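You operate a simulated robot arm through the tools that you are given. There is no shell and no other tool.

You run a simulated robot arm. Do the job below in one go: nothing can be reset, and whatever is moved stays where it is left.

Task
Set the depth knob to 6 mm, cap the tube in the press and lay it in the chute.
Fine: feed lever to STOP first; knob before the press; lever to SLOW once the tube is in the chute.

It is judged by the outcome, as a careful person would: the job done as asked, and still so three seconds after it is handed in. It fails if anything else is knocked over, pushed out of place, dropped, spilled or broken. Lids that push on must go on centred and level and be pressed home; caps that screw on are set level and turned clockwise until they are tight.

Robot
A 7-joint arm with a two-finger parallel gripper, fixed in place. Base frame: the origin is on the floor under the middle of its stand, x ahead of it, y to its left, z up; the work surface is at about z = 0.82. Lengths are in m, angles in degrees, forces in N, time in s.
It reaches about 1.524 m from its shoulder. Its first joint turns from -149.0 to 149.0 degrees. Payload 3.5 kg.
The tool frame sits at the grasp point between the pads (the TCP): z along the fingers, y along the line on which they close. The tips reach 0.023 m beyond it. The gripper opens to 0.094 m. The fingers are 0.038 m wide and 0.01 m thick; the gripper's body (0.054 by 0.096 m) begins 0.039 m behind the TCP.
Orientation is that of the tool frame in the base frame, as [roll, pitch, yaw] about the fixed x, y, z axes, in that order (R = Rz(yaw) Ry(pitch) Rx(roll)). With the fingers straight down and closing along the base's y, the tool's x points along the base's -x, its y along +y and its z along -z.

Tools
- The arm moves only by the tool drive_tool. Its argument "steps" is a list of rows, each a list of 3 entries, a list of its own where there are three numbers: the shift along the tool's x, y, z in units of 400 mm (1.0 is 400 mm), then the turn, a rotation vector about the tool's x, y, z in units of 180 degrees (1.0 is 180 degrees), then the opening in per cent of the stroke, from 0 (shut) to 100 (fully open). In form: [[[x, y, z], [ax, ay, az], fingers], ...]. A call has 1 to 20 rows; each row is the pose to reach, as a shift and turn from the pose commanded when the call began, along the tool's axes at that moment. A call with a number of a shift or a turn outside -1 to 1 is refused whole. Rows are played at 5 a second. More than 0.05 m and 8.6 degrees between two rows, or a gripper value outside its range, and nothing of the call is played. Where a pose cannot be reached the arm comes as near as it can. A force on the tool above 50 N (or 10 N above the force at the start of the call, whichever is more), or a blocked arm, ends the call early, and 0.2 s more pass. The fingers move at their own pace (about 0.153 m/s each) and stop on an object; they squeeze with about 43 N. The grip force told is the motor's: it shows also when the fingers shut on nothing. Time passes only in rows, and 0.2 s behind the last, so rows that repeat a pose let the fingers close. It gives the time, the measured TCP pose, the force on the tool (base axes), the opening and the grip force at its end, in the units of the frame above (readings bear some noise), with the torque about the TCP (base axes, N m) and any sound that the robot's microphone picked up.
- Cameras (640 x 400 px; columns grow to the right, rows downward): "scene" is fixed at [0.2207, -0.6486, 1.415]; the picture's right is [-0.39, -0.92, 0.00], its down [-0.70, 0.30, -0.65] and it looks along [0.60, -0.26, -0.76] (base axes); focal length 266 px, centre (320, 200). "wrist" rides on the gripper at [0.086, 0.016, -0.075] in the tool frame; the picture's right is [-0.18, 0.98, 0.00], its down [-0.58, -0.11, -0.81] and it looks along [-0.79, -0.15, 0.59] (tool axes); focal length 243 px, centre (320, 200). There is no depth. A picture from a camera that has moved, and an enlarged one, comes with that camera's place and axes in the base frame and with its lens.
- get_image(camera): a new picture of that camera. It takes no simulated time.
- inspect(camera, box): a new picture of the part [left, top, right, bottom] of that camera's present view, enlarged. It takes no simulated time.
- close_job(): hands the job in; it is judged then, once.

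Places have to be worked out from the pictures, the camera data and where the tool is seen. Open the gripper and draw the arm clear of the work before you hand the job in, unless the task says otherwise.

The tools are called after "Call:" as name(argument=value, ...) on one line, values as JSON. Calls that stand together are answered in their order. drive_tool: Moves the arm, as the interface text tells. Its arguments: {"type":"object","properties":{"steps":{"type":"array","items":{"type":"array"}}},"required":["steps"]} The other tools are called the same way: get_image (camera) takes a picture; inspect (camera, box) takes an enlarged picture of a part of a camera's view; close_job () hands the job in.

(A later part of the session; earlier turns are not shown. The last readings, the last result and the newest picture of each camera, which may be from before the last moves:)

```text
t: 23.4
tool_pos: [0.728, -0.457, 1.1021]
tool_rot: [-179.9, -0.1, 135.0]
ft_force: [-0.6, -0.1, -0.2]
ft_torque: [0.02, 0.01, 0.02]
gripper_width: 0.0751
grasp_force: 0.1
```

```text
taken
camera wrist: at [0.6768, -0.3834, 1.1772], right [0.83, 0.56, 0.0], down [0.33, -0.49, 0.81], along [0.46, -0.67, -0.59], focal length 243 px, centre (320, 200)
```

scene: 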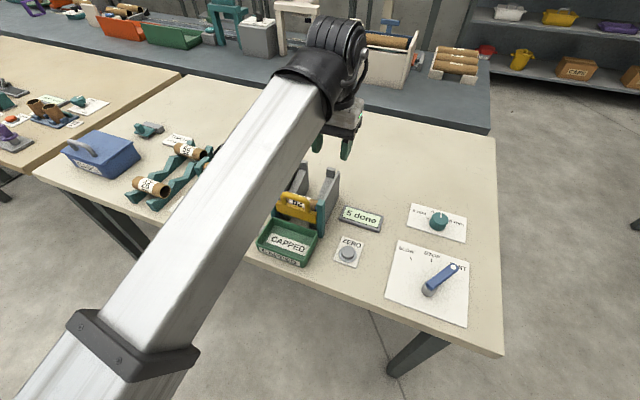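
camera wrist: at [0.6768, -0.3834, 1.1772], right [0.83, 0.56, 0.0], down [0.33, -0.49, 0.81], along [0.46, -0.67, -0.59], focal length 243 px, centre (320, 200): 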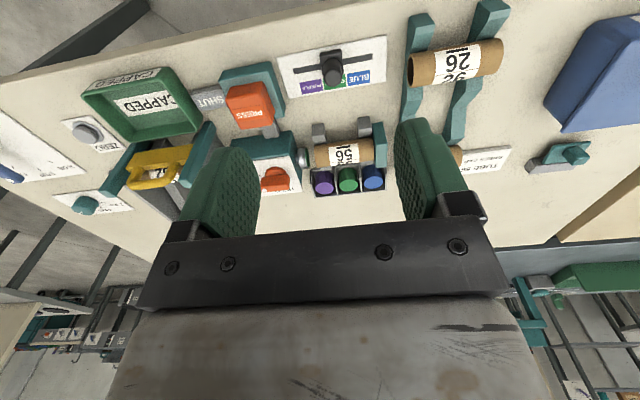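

Call:
inspect(camera="wrist", box=[265, 20, 400, 110])

Call:
inspect(camera="wrist", box=[460, 130, 620, 190])

Call:
inspect(camera="wrist", box=[70, 60, 240, 220])

Call:
inspect(camera="wrist", box=[220, 60, 400, 200])

```text
4.44 times, centred on (332, 65) of wrist
camera zoom: at [0.6768, -0.3834, 1.1772], right [0.83, 0.56, 0.0], down [0.33, -0.49, 0.81], along [0.46, -0.67, -0.59], focal length 1078 px, centre (264, 800)
```

zoom: 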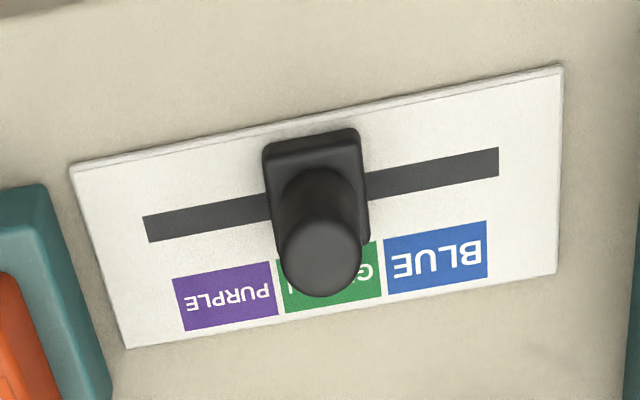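

```text
4.00 times, centred on (540, 160) of wrist
camera zoom: at [0.6768, -0.3834, 1.1772], right [0.83, 0.56, 0.0], down [0.33, -0.49, 0.81], along [0.46, -0.67, -0.59], focal length 970 px, centre (-560, 360)
```

zoom: 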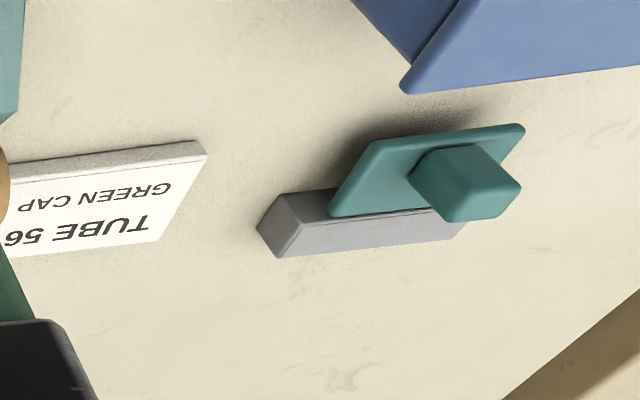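

```text
2.50 times, centred on (155, 140) of wrist
camera zoom: at [0.6768, -0.3834, 1.1772], right [0.83, 0.56, 0.0], down [0.33, -0.49, 0.81], along [0.46, -0.67, -0.59], focal length 606 px, centre (732, 350)
```

zoom: 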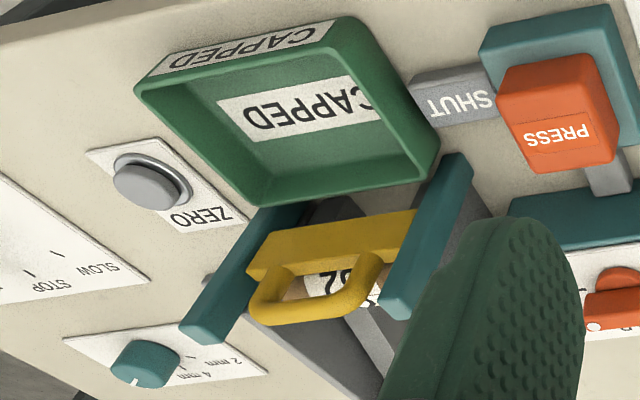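

```text
2.86 times, centred on (310, 130) of wrist
camera zoom: at [0.6768, -0.3834, 1.1772], right [0.83, 0.56, 0.0], down [0.33, -0.49, 0.81], along [0.46, -0.67, -0.59], focal length 693 px, centre (349, 400)
```

zoom: 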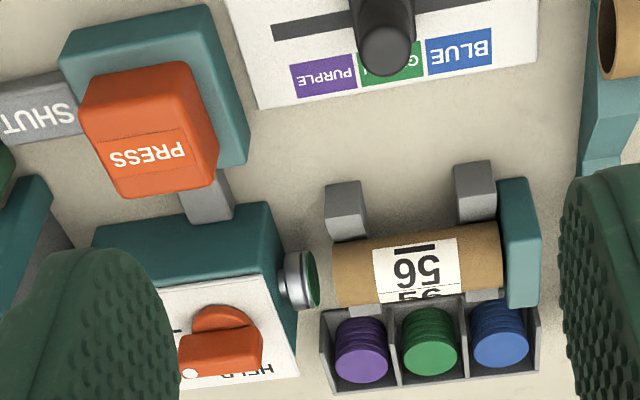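

The card says TUBE 56 GREEN CAP, the slider is on GREEN and a green cap is on the ram. The HELD/FREE handle's exact direction is unclear, so I'll enlarge it from both cameras.

Call:
inspect(camera="wrist", box=[240, 145, 320, 205])

Call:
inspect(camera="scene", box=[230, 150, 300, 210])

Call:
inspect(camera="scene", box=[190, 190, 270, 250])

```text
6.67 times, centred on (280, 175) of wrist
camera zoom: at [0.6768, -0.3834, 1.1772], right [0.83, 0.56, 0.0], down [0.33, -0.49, 0.81], along [0.46, -0.67, -0.59], focal length 1618 px, centre (587, 367)
```

zoom: 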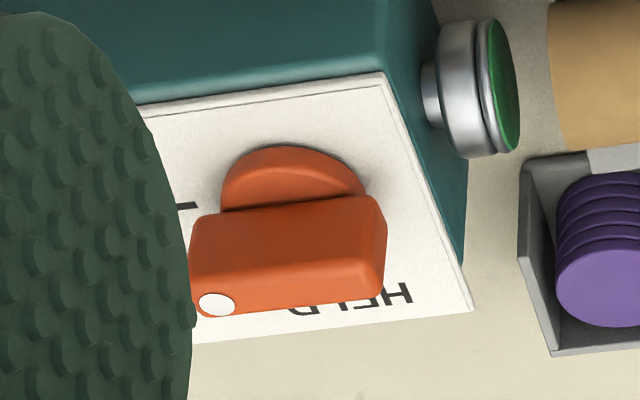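

```text
6.67 times, centred on (265, 180) of scene
camera zoom: at [0.2207, -0.6486, 1.415], right [-0.39, -0.92, 0.0], down [-0.7, 0.3, -0.65], along [0.6, -0.26, -0.76], focal length 1777 px, centre (687, 333)
```

zoom: 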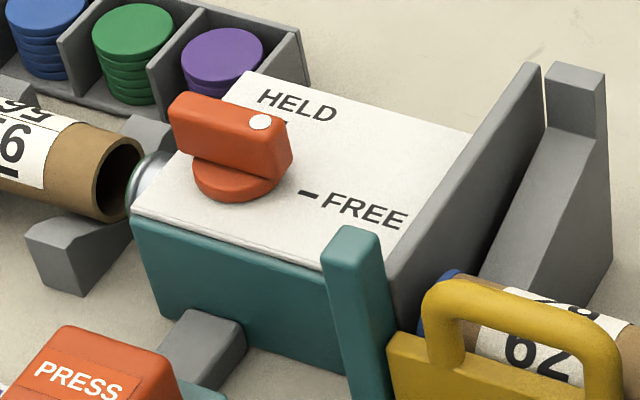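

```text
6.67 times, centred on (230, 220) of scene
camera zoom: at [0.2207, -0.6486, 1.415], right [-0.39, -0.92, 0.0], down [-0.7, 0.3, -0.65], along [0.6, -0.26, -0.76], focal length 1777 px, centre (920, 67)
```

zoom: 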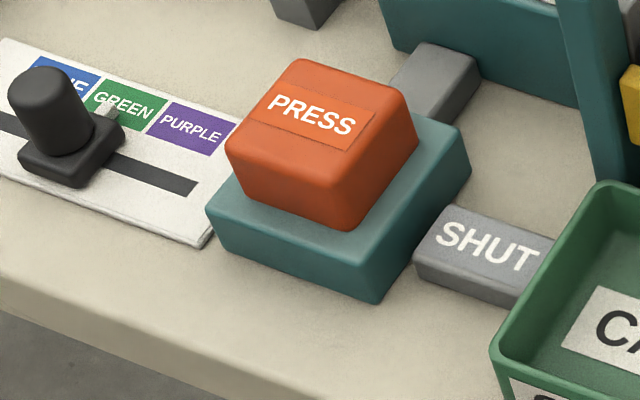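

Careful reading of the handle: its long bar runs bench left–right with the white dot at the right end, in line with the FREE mark, while the HELD mark is toward the back. So the clamp is probably FREE now. I'll hover over it at yaw 45 for a clear look.

Call:
drive_tool(steps=[[[-0.042, -0.024, 0], [0, 0, 0.0417], 60], [[-0.084, -0.049, 0], [0, 0, 0.0833], 60], [[-0.125, -0.073, 0], [0, 0, 0.125], 60], [[-0.167, -0.098, 0], [0, 0, 0.1667], 60], [[-0.209, -0.122, 0], [0, 0, 0.2083], 60], [[-0.251, -0.147, 0], [0, 0, 0.25], 60], [[-0.293, -0.171, 0], [0, 0, 0.2917], 60], [[-0.335, -0.196, 0], [0, 0, 0.3333], 60], [[-0.376, -0.22, 0], [0, 0, 0.375], 60], [[-0.418, -0.245, 0], [0, 0, 0.4167], 60], [[-0.46, -0.269, 0], [0, 0, 0.4583], 60], [[-0.502, -0.2935, 0], [0, 0, 0.5], 60]])

Call:
get_image(camera="wrist")

Call:
inspect(camera="wrist", box=[240, 0, 400, 110])

```text
t: 26.0
tool_pos: [0.7864, -0.6792, 1.1001]
tool_rot: [-180.0, 0.1, 44.9]
ft_force: [0.8, -0.9, -0.1]
ft_torque: [-0.01, 0.0, -0.01]
gripper_width: 0.0564
grasp_force: 0.1
```

```text
taken
camera wrist: at [0.8581, -0.6297, 1.1758], right [0.56, -0.83, 0.0], down [-0.49, -0.33, 0.81], along [-0.67, -0.45, -0.59], focal length 243 px, centre (320, 200)
```

wrist: 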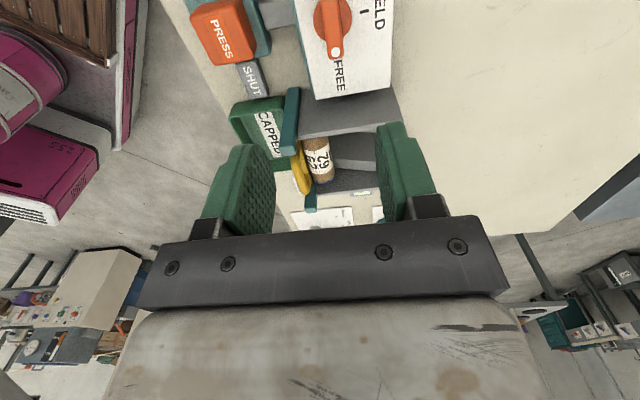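

```text
3.64 times, centred on (320, 55) of wrist
camera zoom: at [0.8581, -0.6297, 1.1758], right [0.56, -0.83, 0.0], down [-0.49, -0.33, 0.81], along [-0.67, -0.45, -0.59], focal length 882 px, centre (320, 727)
```

zoom: 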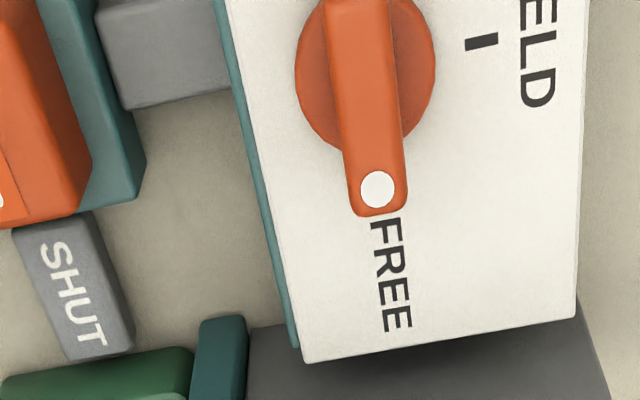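

Confirmed: the clamp handle points at FREE, so it must be turned 90° to HELD before pressing. Pivot is about (0.794, -0.687), bar top z ≈ 0.924; I'll come down just above it.

Call:
drive_tool(steps=[[[0, 0.014, 0.09], [0, 0, 0], 45], [[0, 0.0278, 0.18], [0, 0, 0], 45], [[0, 0.0278, 0.26], [0, 0, 0], 45], [[0, 0.0278, 0.33], [0, 0, 0], 45]])

Call:
get_image(camera="wrist")

Call:
inspect(camera="scene", box=[210, 130, 310, 210])

```text
t: 27.0
tool_pos: [0.7932, -0.6877, 0.9692]
tool_rot: [180.0, 0.0, 45.0]
ft_force: [-0.1, 0.1, 0.5]
ft_torque: [0.0, 0.01, 0.0]
gripper_width: 0.0424
grasp_force: 0.0
```

```text
taken
camera wrist: at [0.8658, -0.638, 1.0437], right [0.56, -0.83, 0.0], down [-0.49, -0.33, 0.81], along [-0.67, -0.46, -0.59], focal length 243 px, centre (320, 200)
```

wrist: 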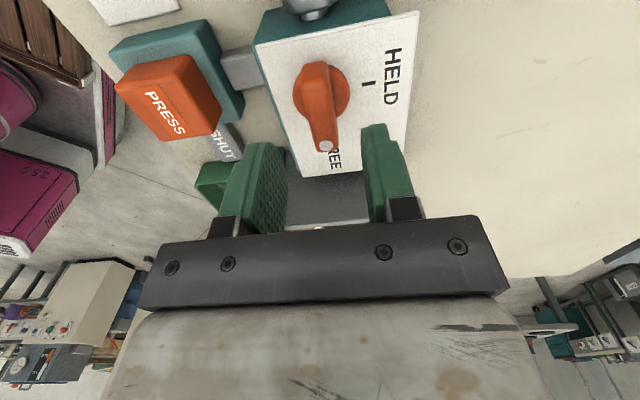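

```text
5.00 times, centred on (260, 170) of scene
camera zoom: at [0.2207, -0.6486, 1.415], right [-0.39, -0.92, 0.0], down [-0.7, 0.3, -0.65], along [0.6, -0.26, -0.76], focal length 1333 px, centre (620, 350)
```

zoom: 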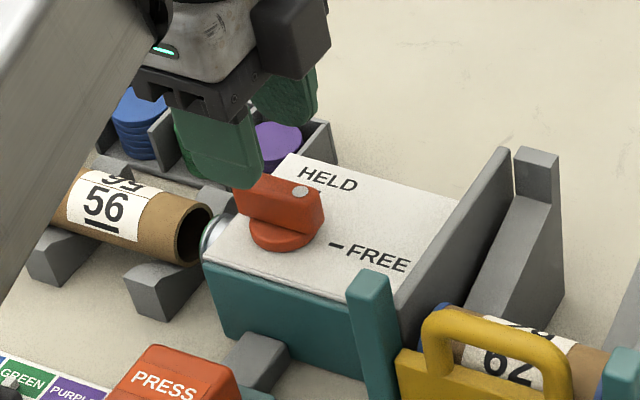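

I'll enlarge the handle in the wrist view to fix the pivot and the disc height.

Call:
inspect(camera="wrist", box=[260, 30, 400, 170])

```text
2.86 times, centred on (330, 100) of wrist
camera zoom: at [0.8658, -0.638, 1.0437], right [0.56, -0.83, 0.0], down [-0.49, -0.33, 0.81], along [-0.67, -0.46, -0.59], focal length 693 px, centre (291, 486)
```

zoom: 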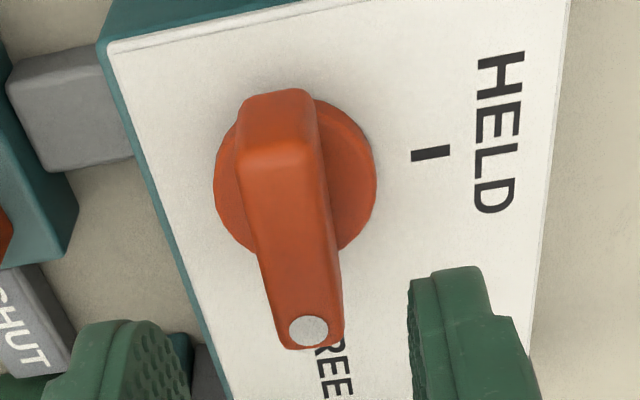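

The pivot is at bench (s 0.077, b 1.0485), i.e. about (0.796, -0.687). I'll lower so the tips reach z ≈ 0.912, astride the bar, then close.

Call:
drive_tool(steps=[[[0.006, 0.0035, 0.03], [0, 0, 0], 45], [[0.006, 0.0035, 0.06], [0, 0, 0], 45], [[0.006, 0.0035, 0.0855], [0, 0, 0], 45], [[0.006, 0.0035, 0.0855], [0, 0, 0], 25], [[0.006, 0.0035, 0.0855], [0, 0, 0], 0], [[0.006, 0.0035, 0.0855], [0, 0, 0], 0]])

Call:
get_image(camera="wrist")

Call:
inspect(camera="scene", box=[210, 130, 310, 210])

```text
t: 28.4
tool_pos: [0.7966, -0.6866, 0.935]
tool_rot: [-180.0, -0.1, 45.1]
ft_force: [-4.6, 4.3, -4.8]
ft_torque: [0.08, 0.05, -0.05]
gripper_width: 0.0156
grasp_force: 45.2
```

```text
taken
camera wrist: at [0.8678, -0.6369, 1.0101], right [0.56, -0.83, 0.0], down [-0.49, -0.33, 0.81], along [-0.67, -0.46, -0.59], focal length 243 px, centre (320, 200)
```

wrist: 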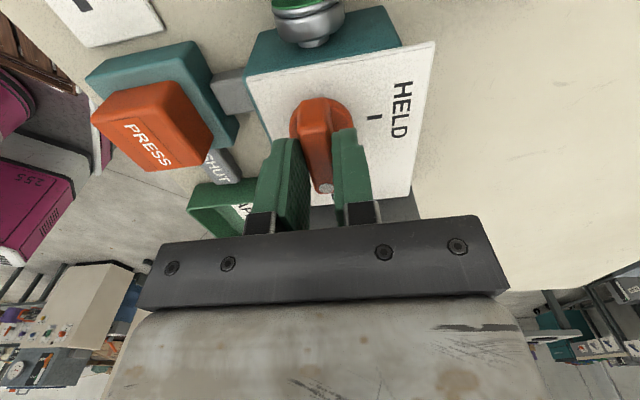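

```text
5.00 times, centred on (260, 170) of scene
camera zoom: at [0.2207, -0.6486, 1.415], right [-0.39, -0.92, 0.0], down [-0.7, 0.3, -0.65], along [0.6, -0.26, -0.76], focal length 1333 px, centre (620, 350)
```

zoom: 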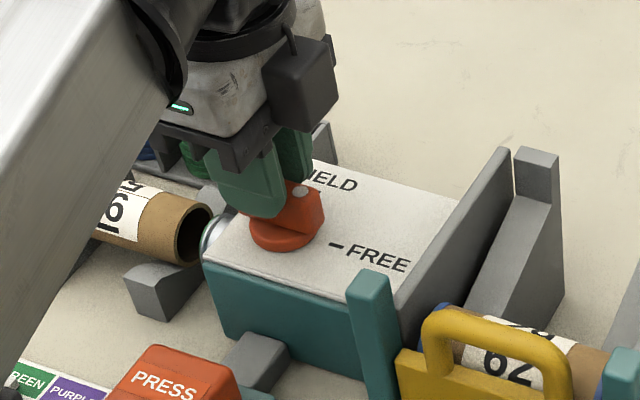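

The handle is gripped (0.016 m). I'll turn it the first 45° counter-clockwise and check the forces.

Call:
drive_tool(steps=[[[0, 0, 0], [0, 0, -0.0417], 0], [[0, 0, 0], [0, 0, -0.0833], 0], [[0, 0, 0], [0, 0, -0.125], 0], [[0, 0, 0], [0, 0, -0.1667], 0], [[0, 0, 0], [0, 0, -0.2083], 0], [[0, 0, 0], [0, 0, -0.25], 0]])

Call:
get_image(camera="wrist")

```text
t: 29.8
tool_pos: [0.7935, -0.6843, 0.9346]
tool_rot: [-179.9, -0.1, 90.1]
ft_force: [-26.9, 13.9, -8.4]
ft_torque: [-1.2, 0.32, -0.11]
gripper_width: 0.0159
grasp_force: 45.0
```

```text
taken
camera wrist: at [0.809, -0.599, 1.0101], right [0.98, -0.18, 0.0], down [-0.11, -0.58, 0.81], along [-0.15, -0.79, -0.59], focal length 243 px, centre (320, 200)
```

wrist: 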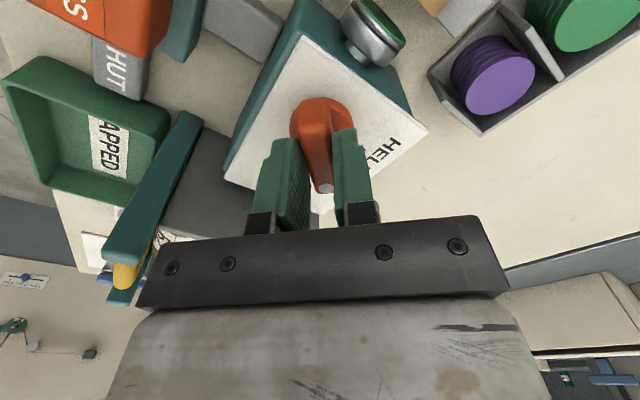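

There is about 30 N sideways because the pivot lies about 4 mm to -x of my centre. I'll shift the centre accordingly while completing the other 45°.

Call:
drive_tool(steps=[[[-0.003, -0.007, 0], [0, 0, 0], 0], [[-0.006, -0.009, 0], [0, 0, -0.0417], 0], [[-0.008, -0.01, 0], [0, 0, -0.0833], 0], [[-0.01, -0.01, 0], [0, 0, -0.125], 0], [[-0.01, -0.01, 0], [0, 0, -0.1667], 0], [[-0.01, -0.01, 0], [0, 0, -0.2083], 0], [[-0.01, -0.01, 0], [0, 0, -0.25], 0], [[-0.01, -0.01, 0], [0, 0, -0.25], 0]])

Call:
get_image(camera="wrist")

```text
t: 31.6
tool_pos: [0.7902, -0.6869, 0.9346]
tool_rot: [179.7, -0.5, 135.1]
ft_force: [-1.1, 14.5, 6.4]
ft_torque: [-0.88, -0.74, -0.4]
gripper_width: 0.0161
grasp_force: 45.2
stopped in row 8: the force on the tool passed its limit at 50 N (the readings are from after the stop); the commanded pose is now the measured one
```

```text
taken
camera wrist: at [0.7408, -0.6151, 1.011], right [0.82, 0.57, 0.0], down [0.34, -0.49, 0.8], along [0.46, -0.66, -0.6], focal length 243 px, centre (320, 200)
```

wrist: 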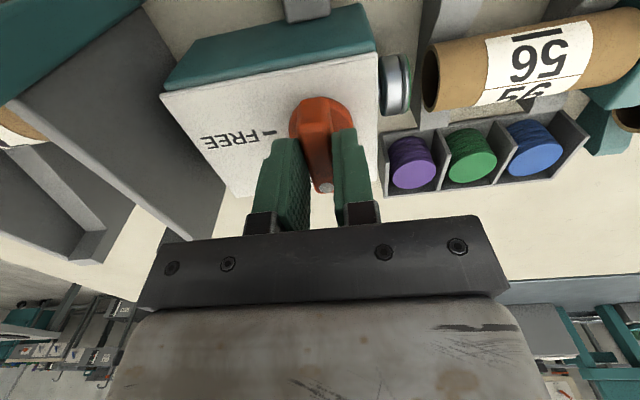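

It reached yaw 135 (HELD) with the force limit tripping at the very end. I'll open, rise and check where the handle ended.

Call:
drive_tool(steps=[[[0, 0, 0], [0, 0, 0], 45], [[0, 0, 0], [0, 0, 0], 45], [[0, 0, -0.08], [0, 0, 0], 45], [[0, 0, -0.17], [0, 0, 0], 45], [[0, 0, -0.26], [0, 0, 0], 45]])

Call:
get_image(camera="wrist")

Call:
inspect(camera="wrist", box=[220, 0, 440, 140])

Call:
inspect(camera="scene", box=[200, 130, 300, 210])

```text
t: 32.8
tool_pos: [0.7925, -0.6897, 1.0385]
tool_rot: [179.8, -0.5, 135.0]
ft_force: [0.0, 0.6, -0.5]
ft_torque: [-0.01, -0.01, 0.01]
gripper_width: 0.0422
grasp_force: 0.0
```

```text
taken
camera wrist: at [0.7426, -0.618, 1.1136], right [0.82, 0.57, 0.0], down [0.34, -0.49, 0.8], along [0.45, -0.66, -0.6], focal length 243 px, centre (320, 200)
```

wrist: 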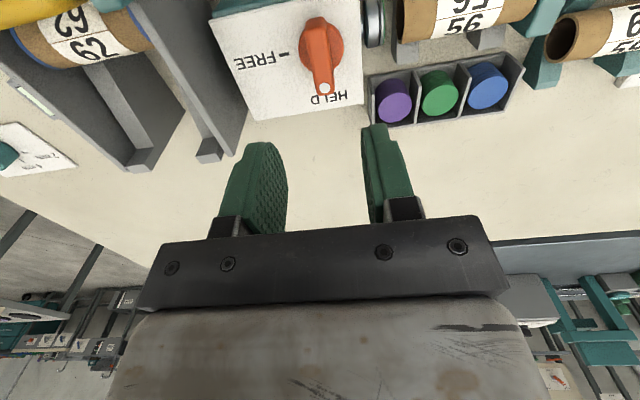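

```text
2.86 times, centred on (330, 70) of wrist
camera zoom: at [0.7426, -0.618, 1.1136], right [0.82, 0.57, 0.0], down [0.34, -0.49, 0.8], along [0.45, -0.66, -0.6], focal length 693 px, centre (291, 571)
```

zoom: 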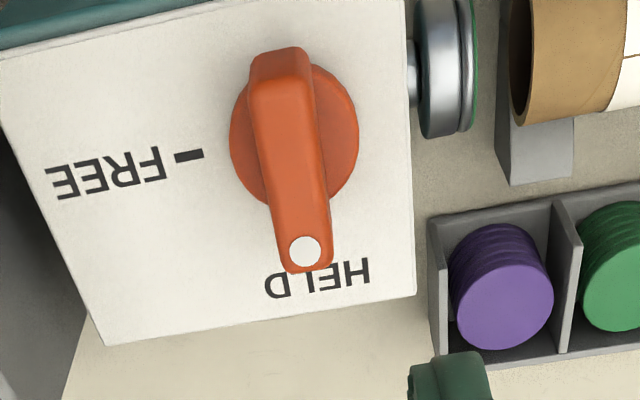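

```text
5.00 times, centred on (250, 170) of scene
camera zoom: at [0.2207, -0.6486, 1.415], right [-0.39, -0.92, 0.0], down [-0.7, 0.3, -0.65], along [0.6, -0.26, -0.76], focal length 1333 px, centre (670, 350)
```

zoom: 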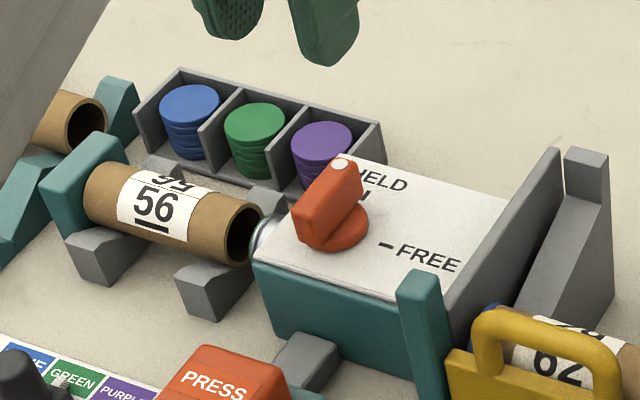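

The handle now points at HELD (bar aligned within a couple of degrees). Next I'll move over the PRESS button, centre about (0.709, -0.605), top z ≈ 0.887, with the fingers closed.

Call:
drive_tool(steps=[[[0.09, 0, 0], [0, 0, 0], 0], [[0.18, 0, 0], [0, 0, 0], 0], [[0.25, 0, 0.04], [0, 0, 0], 0], [[0.297, 0, 0.12], [0, 0, 0], 0], [[0.297, 0, 0.2], [0, 0, 0], 0], [[0.297, 0, 0.26], [0, 0, 0], 0]])

Call:
get_image(camera="wrist")

Call:
inspect(camera="scene", box=[180, 150, 280, 250])

```text
t: 34.2
tool_pos: [0.7063, -0.6051, 0.9362]
tool_rot: [179.8, -0.5, 135.1]
ft_force: [-0.4, 0.2, -0.1]
ft_torque: [0.04, -0.01, 0.0]
gripper_width: 0.0002
grasp_force: 42.0
```

```text
taken
camera wrist: at [0.6571, -0.5334, 1.0118], right [0.82, 0.57, 0.0], down [0.34, -0.49, 0.8], along [0.45, -0.66, -0.6], focal length 243 px, centre (320, 200)
```

wrist: 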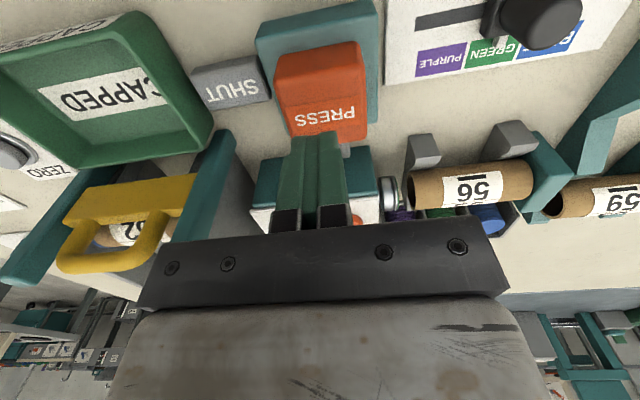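

```text
4.00 times, centred on (230, 200) of scene
camera zoom: at [0.2207, -0.6486, 1.415], right [-0.39, -0.92, 0.0], down [-0.7, 0.3, -0.65], along [0.6, -0.26, -0.76], focal length 1066 px, centre (680, 200)
```

zoom: 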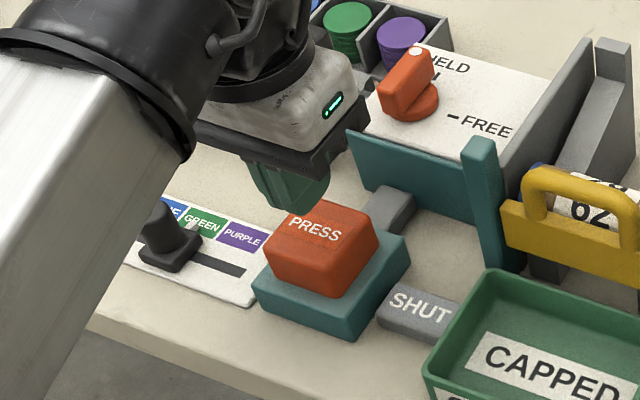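

The closed fingertips sit over the back part of the button; its centre is about 9 mm nearer the front. I'll shift there and press down slowly, watching force and sound.

Call:
drive_tool(steps=[[[0.0225, 0.0075, 0], [0, 0, 0], 0], [[0.0225, 0.0075, 0.03], [0, 0, 0], 0], [[0.0225, 0.0075, 0.05], [0, 0, 0], 0], [[0.0225, 0.0075, 0.06], [0, 0, 0], 0], [[0.0225, 0.0075, 0.07], [0, 0, 0], 0], [[0.0225, 0.0075, 0.078], [0, 0, 0], 0]])

Call:
inspect(camera="scene", box=[180, 150, 280, 250])

```text
t: 35.6
tool_pos: [0.7024, -0.5964, 0.905]
tool_rot: [179.8, -0.5, 135.0]
ft_force: [0.5, 0.4, 2.7]
ft_torque: [-0.03, -0.08, 0.0]
gripper_width: 0.0
grasp_force: 42.4
```

```text
4.00 times, centred on (230, 200) of scene
camera zoom: at [0.2207, -0.6486, 1.415], right [-0.39, -0.92, 0.0], down [-0.7, 0.3, -0.65], along [0.6, -0.26, -0.76], focal length 1066 px, centre (680, 200)
```

zoom: 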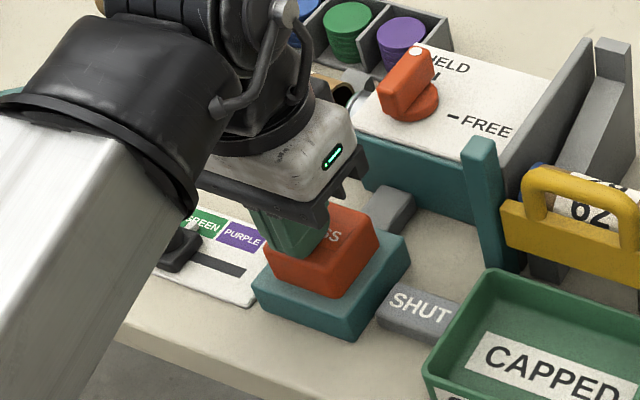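

Contact has just begun (2.7 N at z = 0.905). I'll continue pressing in small steps.

Call:
drive_tool(steps=[[[0, 0, 0.006], [0, 0, 0], 0], [[0, 0, 0.012], [0, 0, 0], 0], [[0, 0, 0.018], [0, 0, 0], 0], [[0, 0, 0.024], [0, 0, 0], 0]])

Call:
inspect(camera="scene", box=[180, 150, 280, 250])

```text
t: 36.5
tool_pos: [0.7017, -0.5967, 0.9016]
tool_rot: [179.9, -0.3, 135.1]
ft_force: [-3.9, 4.4, 15.5]
ft_torque: [-0.16, -0.13, 0.02]
gripper_width: 0.0003
grasp_force: 42.6
stopped in row 4: the force on the tool passed its limit at 56 N (the readings are from after the stop); the commanded pose is now the measured one
```

```text
4.00 times, centred on (230, 200) of scene
camera zoom: at [0.2207, -0.6486, 1.415], right [-0.39, -0.92, 0.0], down [-0.7, 0.3, -0.65], along [0.6, -0.26, -0.76], focal length 1066 px, centre (680, 200)
```

zoom: 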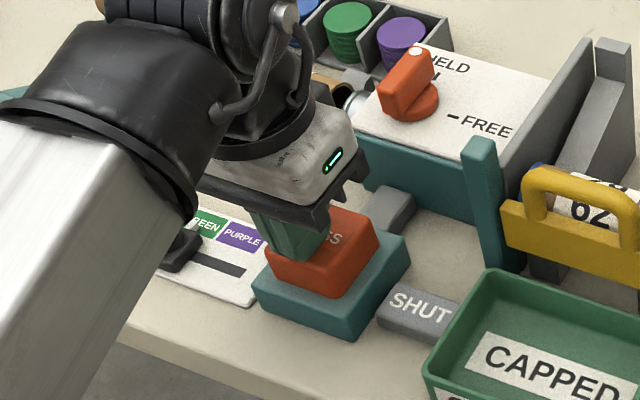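

The button went down about 4 mm and bottomed (force limit). I'll hold off, rise and move clear to see whether the ram capped the tube.

Call:
drive_tool(steps=[[[0, 0, -0.02], [0, 0, 0], 0], [[0, 0, -0.08], [0, 0, 0], 0], [[0, 0, -0.16], [0, 0, 0], 0], [[0, 0, -0.25], [0, 0, 0], 0]])

Call:
get_image(camera="wrist")

Call:
inspect(camera="wrist", box=[330, 80, 560, 230])

Call:
inspect(camera="scene", box=[190, 130, 290, 250])

```text
t: 37.5
tool_pos: [0.7039, -0.5983, 1.0007]
tool_rot: [179.9, -0.4, 135.1]
ft_force: [0.2, 0.1, -0.2]
ft_torque: [0.02, -0.01, 0.01]
gripper_width: 0.0
grasp_force: 42.4
```

```text
taken
camera wrist: at [0.6539, -0.5267, 1.075], right [0.82, 0.57, 0.0], down [0.34, -0.49, 0.8], along [0.46, -0.66, -0.59], focal length 243 px, centre (320, 200)
```

wrist: 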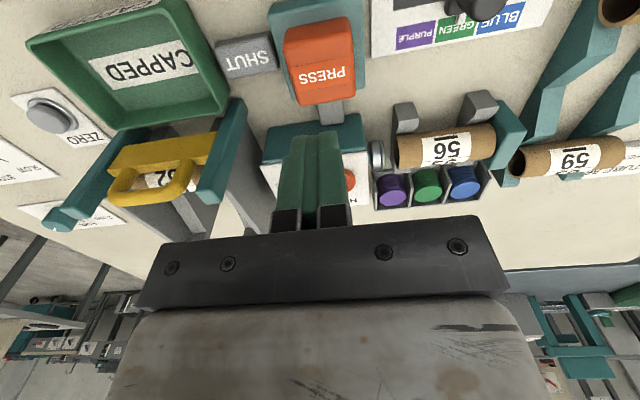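

```text
2.67 times, centred on (445, 155) of wrist
camera zoom: at [0.6539, -0.5267, 1.075], right [0.82, 0.57, 0.0], down [0.34, -0.49, 0.8], along [0.46, -0.66, -0.59], focal length 647 px, centre (-13, 320)
```

zoom: 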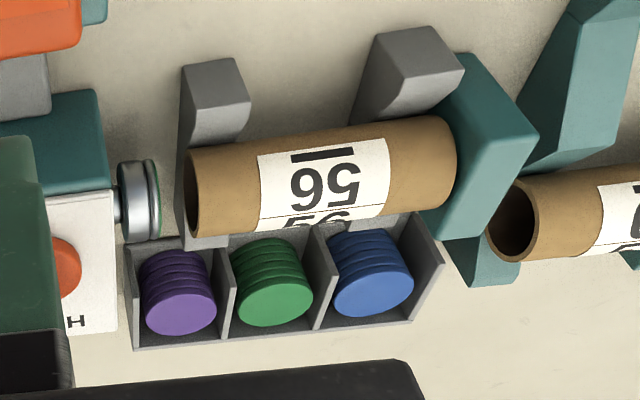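

```text
3.33 times, centred on (240, 190) of scene
camera zoom: at [0.2207, -0.6486, 1.415], right [-0.39, -0.92, 0.0], down [-0.7, 0.3, -0.65], along [0.6, -0.26, -0.76], focal length 888 px, centre (587, 233)
```

zoom: 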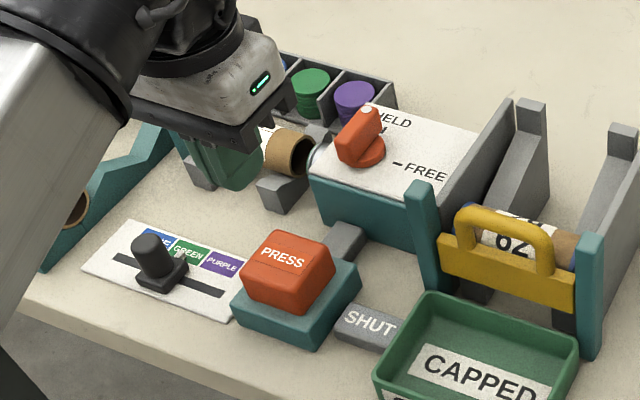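

The tube is still uncapped and the ram still holds the green cap. Either the button must be pushed deeper or held longer, or the HELD position isn't exact; I'll check the handle closely first.

Call:
inspect(camera="scene", box=[238, 150, 298, 195])

Call:
inspect(camera="scene", box=[250, 170, 350, 270])

Call:
inspect(camera="wrist", box=[20, 0, 270, 240])

```text
8.89 times, centred on (268, 172) of scene
camera zoom: at [0.2207, -0.6486, 1.415], right [-0.39, -0.92, 0.0], down [-0.7, 0.3, -0.65], along [0.6, -0.26, -0.76], focal length 2369 px, centre (782, 444)
```

zoom: 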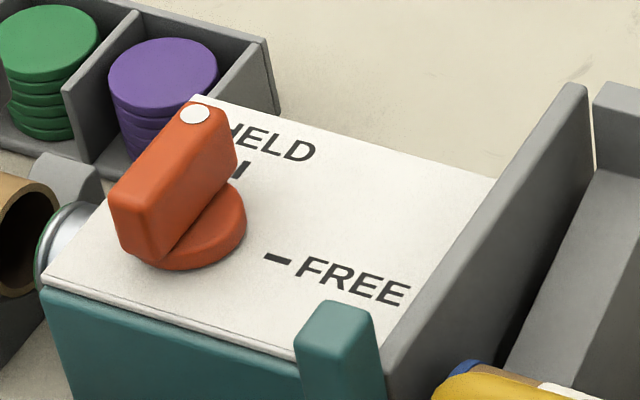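

```text
4.00 times, centred on (300, 220) of scene
camera zoom: at [0.2207, -0.6486, 1.415], right [-0.39, -0.92, 0.0], down [-0.7, 0.3, -0.65], along [0.6, -0.26, -0.76], focal length 1066 px, centre (400, 120)
```

zoom: 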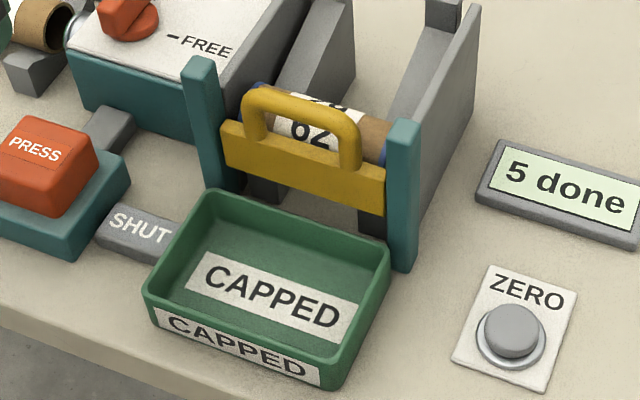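

```text
1.67 times, centred on (145, 120) of wrist
camera zoom: at [0.6539, -0.5267, 1.075], right [0.82, 0.57, 0.0], down [0.34, -0.49, 0.8], along [0.46, -0.66, -0.59], focal length 404 px, centre (612, 333)
```

zoom: 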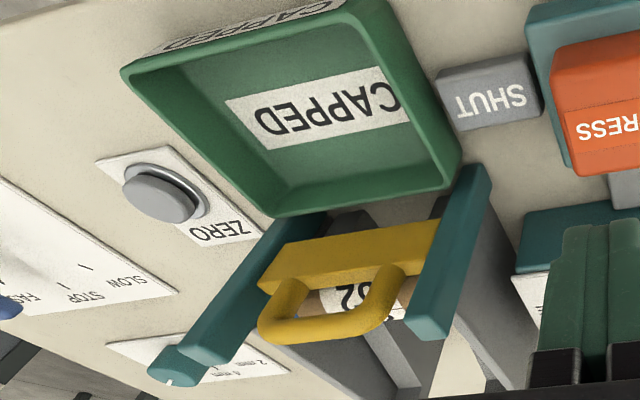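

The handle is right: both cameras agree on a 90° turn, with the dot within 2° of HELD. The press gave no sound, so the button likely needs a deeper or longer press; I'll press again in finer steps and hold.

Call:
drive_tool(steps=[[[0, 0, 0.1], [0, 0, 0], 0], [[0, 0, 0.2], [0, 0, 0], 0], [[0, 0, 0.23], [0, 0, 0], 0], [[0, 0, 0.24], [0, 0, 0], 0], [[0, 0, 0.246], [0, 0, 0], 0], [[0, 0, 0.25], [0, 0, 0], 0], [[0, 0, 0.253], [0, 0, 0], 0], [[0, 0, 0.253], [0, 0, 0], 0], [[0, 0, 0.253], [0, 0, 0], 0], [[0, 0, 0.253], [0, 0, 0], 0], [[0, 0, 0.253], [0, 0, 0], 0]])

Call:
get_image(camera="scene")

Call:
inspect(camera="wrist", box=[330, 80, 560, 250])

```text
t: 39.6
tool_pos: [0.7036, -0.5974, 0.9017]
tool_rot: [179.9, -0.1, 135.0]
ft_force: [-2.3, 2.1, 11.3]
ft_torque: [0.05, 0.11, -0.01]
gripper_width: 0.0005
grasp_force: 42.6
stopped in row 10: the force on the tool passed its limit at 51 N (the readings are from after the stop); the commanded pose is now the measured one
```

```text
taken
```

scene: 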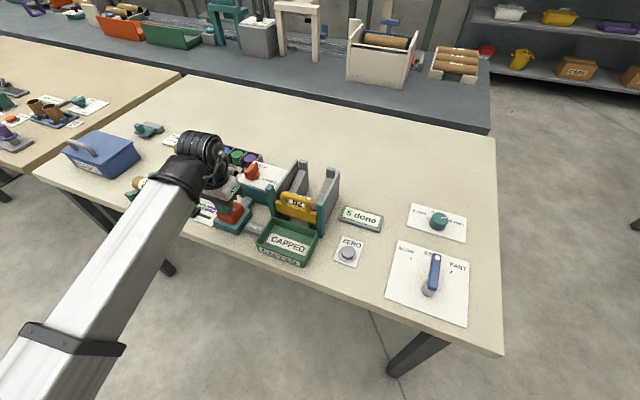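

```text
2.35 times, centred on (445, 165) of wrist
camera zoom: at [0.6523, -0.5251, 0.9767], right [0.82, 0.57, 0.0], down [0.33, -0.49, 0.81], along [0.46, -0.66, -0.59], focal length 571 px, centre (26, 282)
```

zoom: 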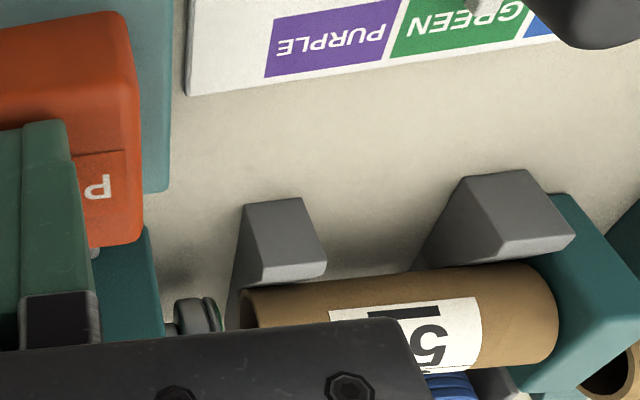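

Force built to 51 N with the button stopped at about 3–5 mm travel and the ram not moving. I'll back off and study the press, the button and the "SHUT" block to find out what is holding it back.

Call:
drive_tool(steps=[[[0, 0, -0.05], [0, 0, 0], 0], [[0.0, 0, -0.15], [0, 0, 0], 0], [[0.06, -0.04, -0.25], [0, 0, 0], 0], [[0.12, -0.08, -0.35], [0, 0, 0], 0], [[0.18, -0.12, -0.45], [0, 0, 0], 0]])

Call:
get_image(camera="wrist")

Call:
inspect(camera="wrist", box=[200, 0, 460, 160])

Call:
inspect(camera="scene", box=[190, 180, 290, 250])

```text
t: 40.8
tool_pos: [0.6175, -0.5807, 1.0807]
tool_rot: [179.8, 0.0, 135.1]
ft_force: [0.1, 0.1, 0.6]
ft_torque: [0.01, 0.0, -0.01]
gripper_width: 0.0
grasp_force: 42.3
```

```text
taken
camera wrist: at [0.5673, -0.5085, 1.1557], right [0.82, 0.57, 0.0], down [0.33, -0.49, 0.81], along [0.46, -0.66, -0.59], focal length 243 px, centre (320, 200)
```

wrist: 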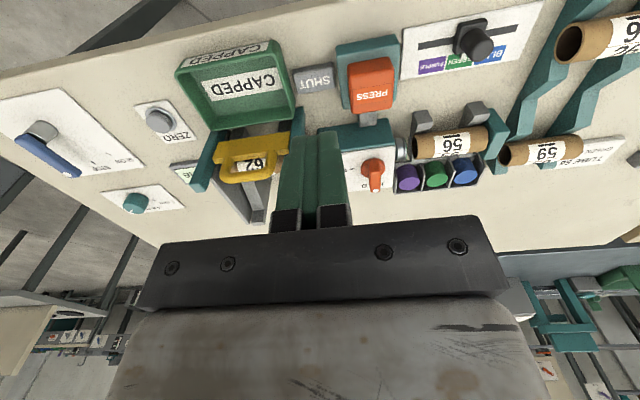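

```text
2.46 times, centred on (330, 80) of wrist
camera zoom: at [0.5673, -0.5085, 1.1557], right [0.82, 0.57, 0.0], down [0.33, -0.49, 0.81], along [0.46, -0.66, -0.59], focal length 597 px, centre (295, 495)
```

zoom: 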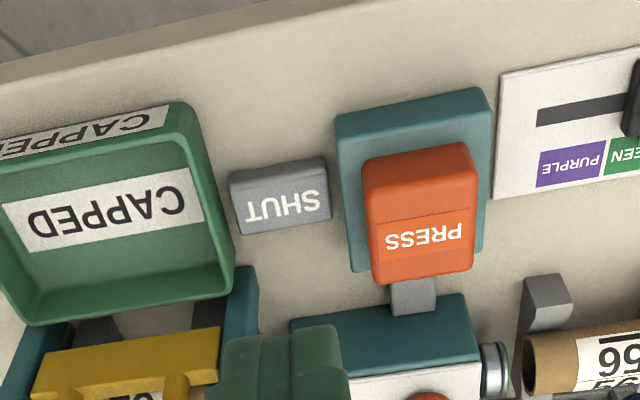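

```text
5.71 times, centred on (240, 215) of scene
camera zoom: at [0.2207, -0.6486, 1.415], right [-0.39, -0.92, 0.0], down [-0.7, 0.3, -0.65], along [0.6, -0.26, -0.76], focal length 1523 px, centre (777, 114)
```

zoom: 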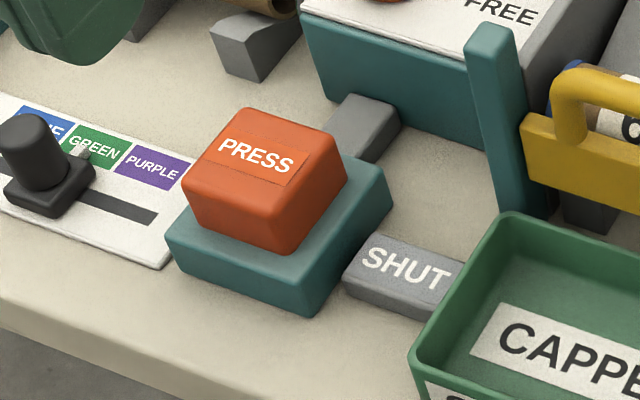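

The SHUT block is just a sign by the tray. I'll look at the tube end and the ram again from both cameras.

Call:
inspect(camera="scene", box=[190, 140, 270, 200])

Call:
inspect(camera="wrist", box=[330, 90, 520, 210])

```text
6.67 times, centred on (230, 170) of scene
camera zoom: at [0.2207, -0.6486, 1.415], right [-0.39, -0.92, 0.0], down [-0.7, 0.3, -0.65], along [0.6, -0.26, -0.76], focal length 1777 px, centre (920, 400)
```

zoom: 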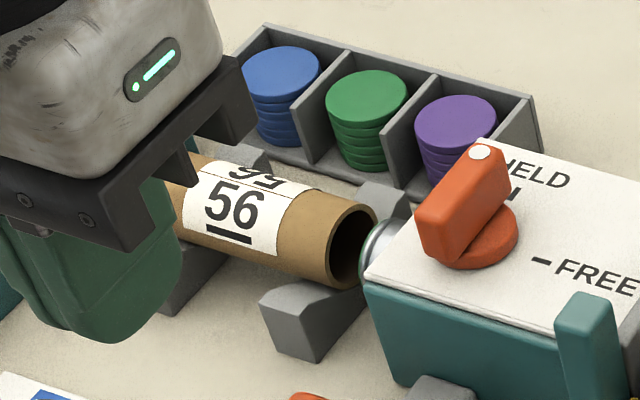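

```text
3.33 times, centred on (425, 150) of wrist
camera zoom: at [0.5673, -0.5085, 1.1557], right [0.82, 0.57, 0.0], down [0.33, -0.49, 0.81], along [0.46, -0.66, -0.59], focal length 809 px, centre (-30, 367)
```

zoom: 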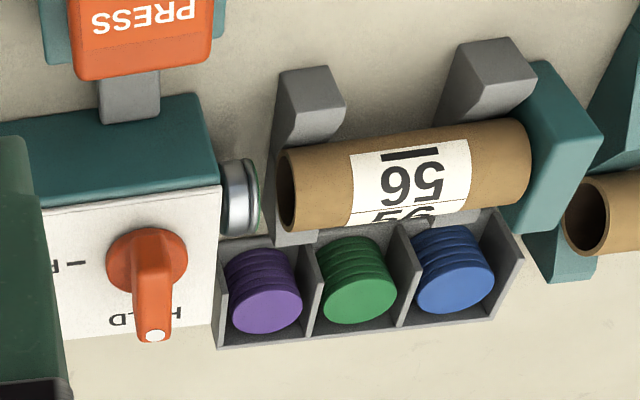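

The tube is still open, so the press has not fired. I'll return over the button's true centre (about (0.708, -0.6055)) and press in measured stages to see how it travels.

Call:
drive_tool(steps=[[[-0.07, 0.04, 0.03], [0, 0, 0], 0], [[-0.14, 0.08, 0.06], [0, 0, 0], 0], [[-0.204, 0.1163, 0.12], [0, 0, 0], 0], [[-0.204, 0.1163, 0.22], [0, 0, 0], 0], [[-0.204, 0.1163, 0.32], [0, 0, 0], 0], [[-0.204, 0.1163, 0.414], [0, 0, 0], 0], [[-0.204, 0.1163, 0.424], [0, 0, 0], 0]])

Call:
inspect(camera="scene", box=[205, 190, 265, 240])

Call:
inspect(camera="wrist", box=[230, 0, 410, 150])

```text
t: 42.4
tool_pos: [0.7083, -0.605, 0.9111]
tool_rot: [179.8, 0.0, 135.2]
ft_force: [0.1, 0.2, 0.2]
ft_torque: [0.01, 0.01, 0.02]
gripper_width: 0.0
grasp_force: 42.2
```

```text
8.00 times, centred on (235, 215) of scene
camera zoom: at [0.2207, -0.6486, 1.415], right [-0.39, -0.92, 0.0], down [-0.7, 0.3, -0.65], along [0.6, -0.26, -0.76], focal length 2132 px, centre (1000, 80)
```

zoom: 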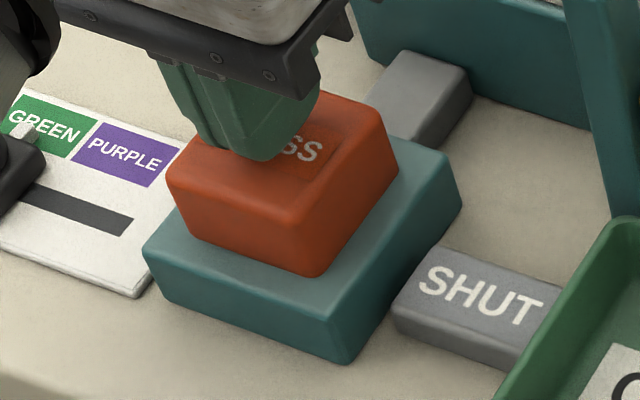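

```text
2.67 times, centred on (320, 75) of wrist
camera zoom: at [0.6581, -0.5329, 0.9855], right [0.82, 0.57, 0.0], down [0.33, -0.49, 0.81], along [0.46, -0.66, -0.59], focal length 647 px, centre (320, 533)
```

zoom: 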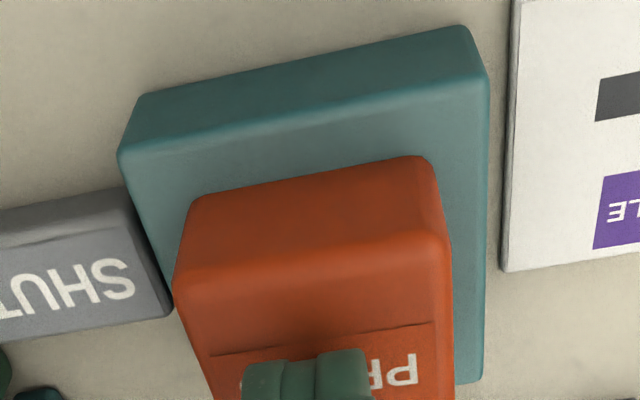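

Now the tips are over the middle of the button just above it. Stage one of the press: down to about z = 0.902.

Call:
drive_tool(steps=[[[0, 0, 0.008], [0, 0, 0], 0], [[0, 0, 0.016], [0, 0, 0], 0], [[0, 0, 0.022], [0, 0, 0], 0], [[0, 0, 0.022], [0, 0, 0], 0]])

Call:
inspect(camera="scene", box=[205, 190, 265, 240])

```text
t: 43.4
tool_pos: [0.7092, -0.6069, 0.9017]
tool_rot: [179.9, 0.0, 135.1]
ft_force: [-2.7, 0.5, 3.4]
ft_torque: [-0.01, 0.05, -0.04]
gripper_width: 0.0001
grasp_force: 42.9
```

```text
8.00 times, centred on (235, 215) of scene
camera zoom: at [0.2207, -0.6486, 1.415], right [-0.39, -0.92, 0.0], down [-0.7, 0.3, -0.65], along [0.6, -0.26, -0.76], focal length 2132 px, centre (1000, 80)
```

zoom: 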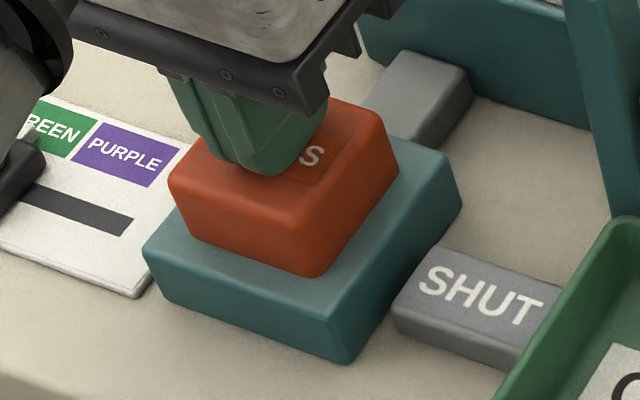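

The button is moving with little force (3.4 N). I'll continue in stages.

Call:
drive_tool(steps=[[[0, 0, 0.004], [0, 0, 0], 0], [[0, 0, 0.008], [0, 0, 0], 0], [[0, 0, 0.008], [0, 0, 0], 0]])

Call:
inspect(camera="scene", box=[205, 190, 265, 240])

```text
t: 44.2
tool_pos: [0.7088, -0.6065, 0.9025]
tool_rot: [179.9, 0.2, 135.1]
ft_force: [-0.2, -4.5, 45.0]
ft_torque: [0.48, 0.65, 0.06]
gripper_width: 0.0001
grasp_force: 42.1
```

```text
8.00 times, centred on (235, 215) of scene
camera zoom: at [0.2207, -0.6486, 1.415], right [-0.39, -0.92, 0.0], down [-0.7, 0.3, -0.65], along [0.6, -0.26, -0.76], focal length 2132 px, centre (1000, 80)
```

zoom: 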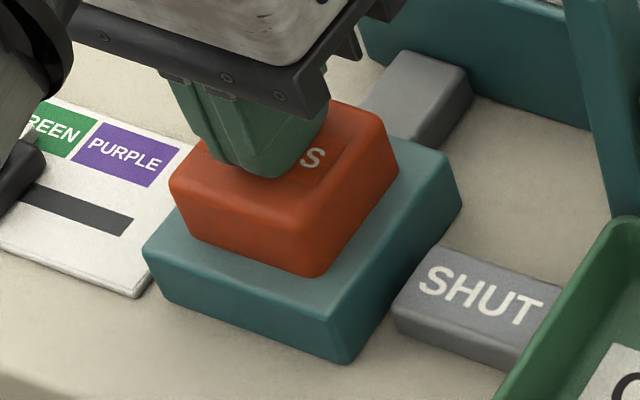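

At z ≈ 0.902 it hits a firm stop (45 N), so the button is fully down. I'll ease the command slightly and hold it down for two seconds, then check the ram.

Call:
drive_tool(steps=[[[0, 0, -0.004], [0, 0, 0], 0], [[0, 0, -0.004], [0, 0, 0], 0], [[0, 0, -0.004], [0, 0, 0], 0], [[0, 0, -0.004], [0, 0, 0], 0], [[0, 0, -0.004], [0, 0, 0], 0], [[0, 0, -0.004], [0, 0, 0], 0], [[0, 0, -0.004], [0, 0, 0], 0], [[0, 0, -0.004], [0, 0, 0], 0], [[0, 0, -0.004], [0, 0, 0], 0], [[0, 0, -0.004], [0, 0, 0], 0]])

Call:
get_image(camera="wrist")

Call:
inspect(camera="scene", box=[190, 130, 300, 240])

```text
t: 46.4
tool_pos: [0.7093, -0.606, 0.9017]
tool_rot: [179.9, 0.1, 135.1]
ft_force: [2.4, -18.1, 34.5]
ft_torque: [-0.18, 0.26, 0.06]
gripper_width: 0.0
grasp_force: 42.6
```

```text
taken
camera wrist: at [0.6583, -0.5334, 0.9763], right [0.82, 0.57, 0.0], down [0.33, -0.49, 0.81], along [0.46, -0.66, -0.59], focal length 243 px, centre (320, 200)
```

wrist: 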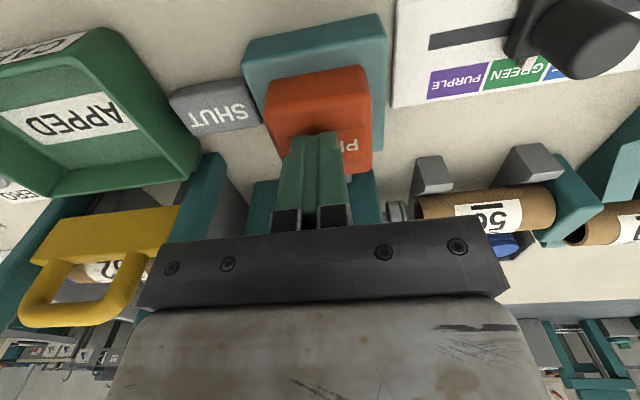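

```text
3.64 times, centred on (245, 185) of scene
camera zoom: at [0.2207, -0.6486, 1.415], right [-0.39, -0.92, 0.0], down [-0.7, 0.3, -0.65], along [0.6, -0.26, -0.76], focal length 969 px, centre (593, 254)
```

zoom: 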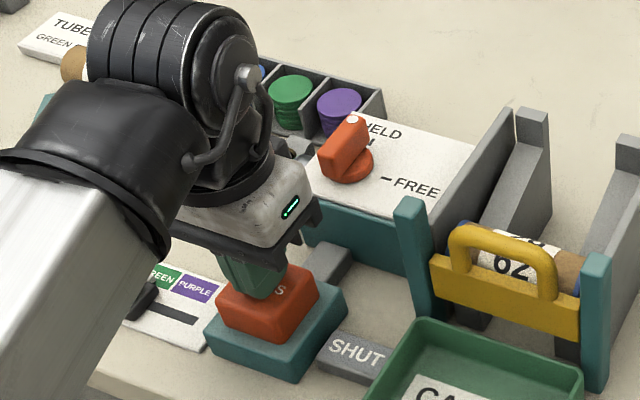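

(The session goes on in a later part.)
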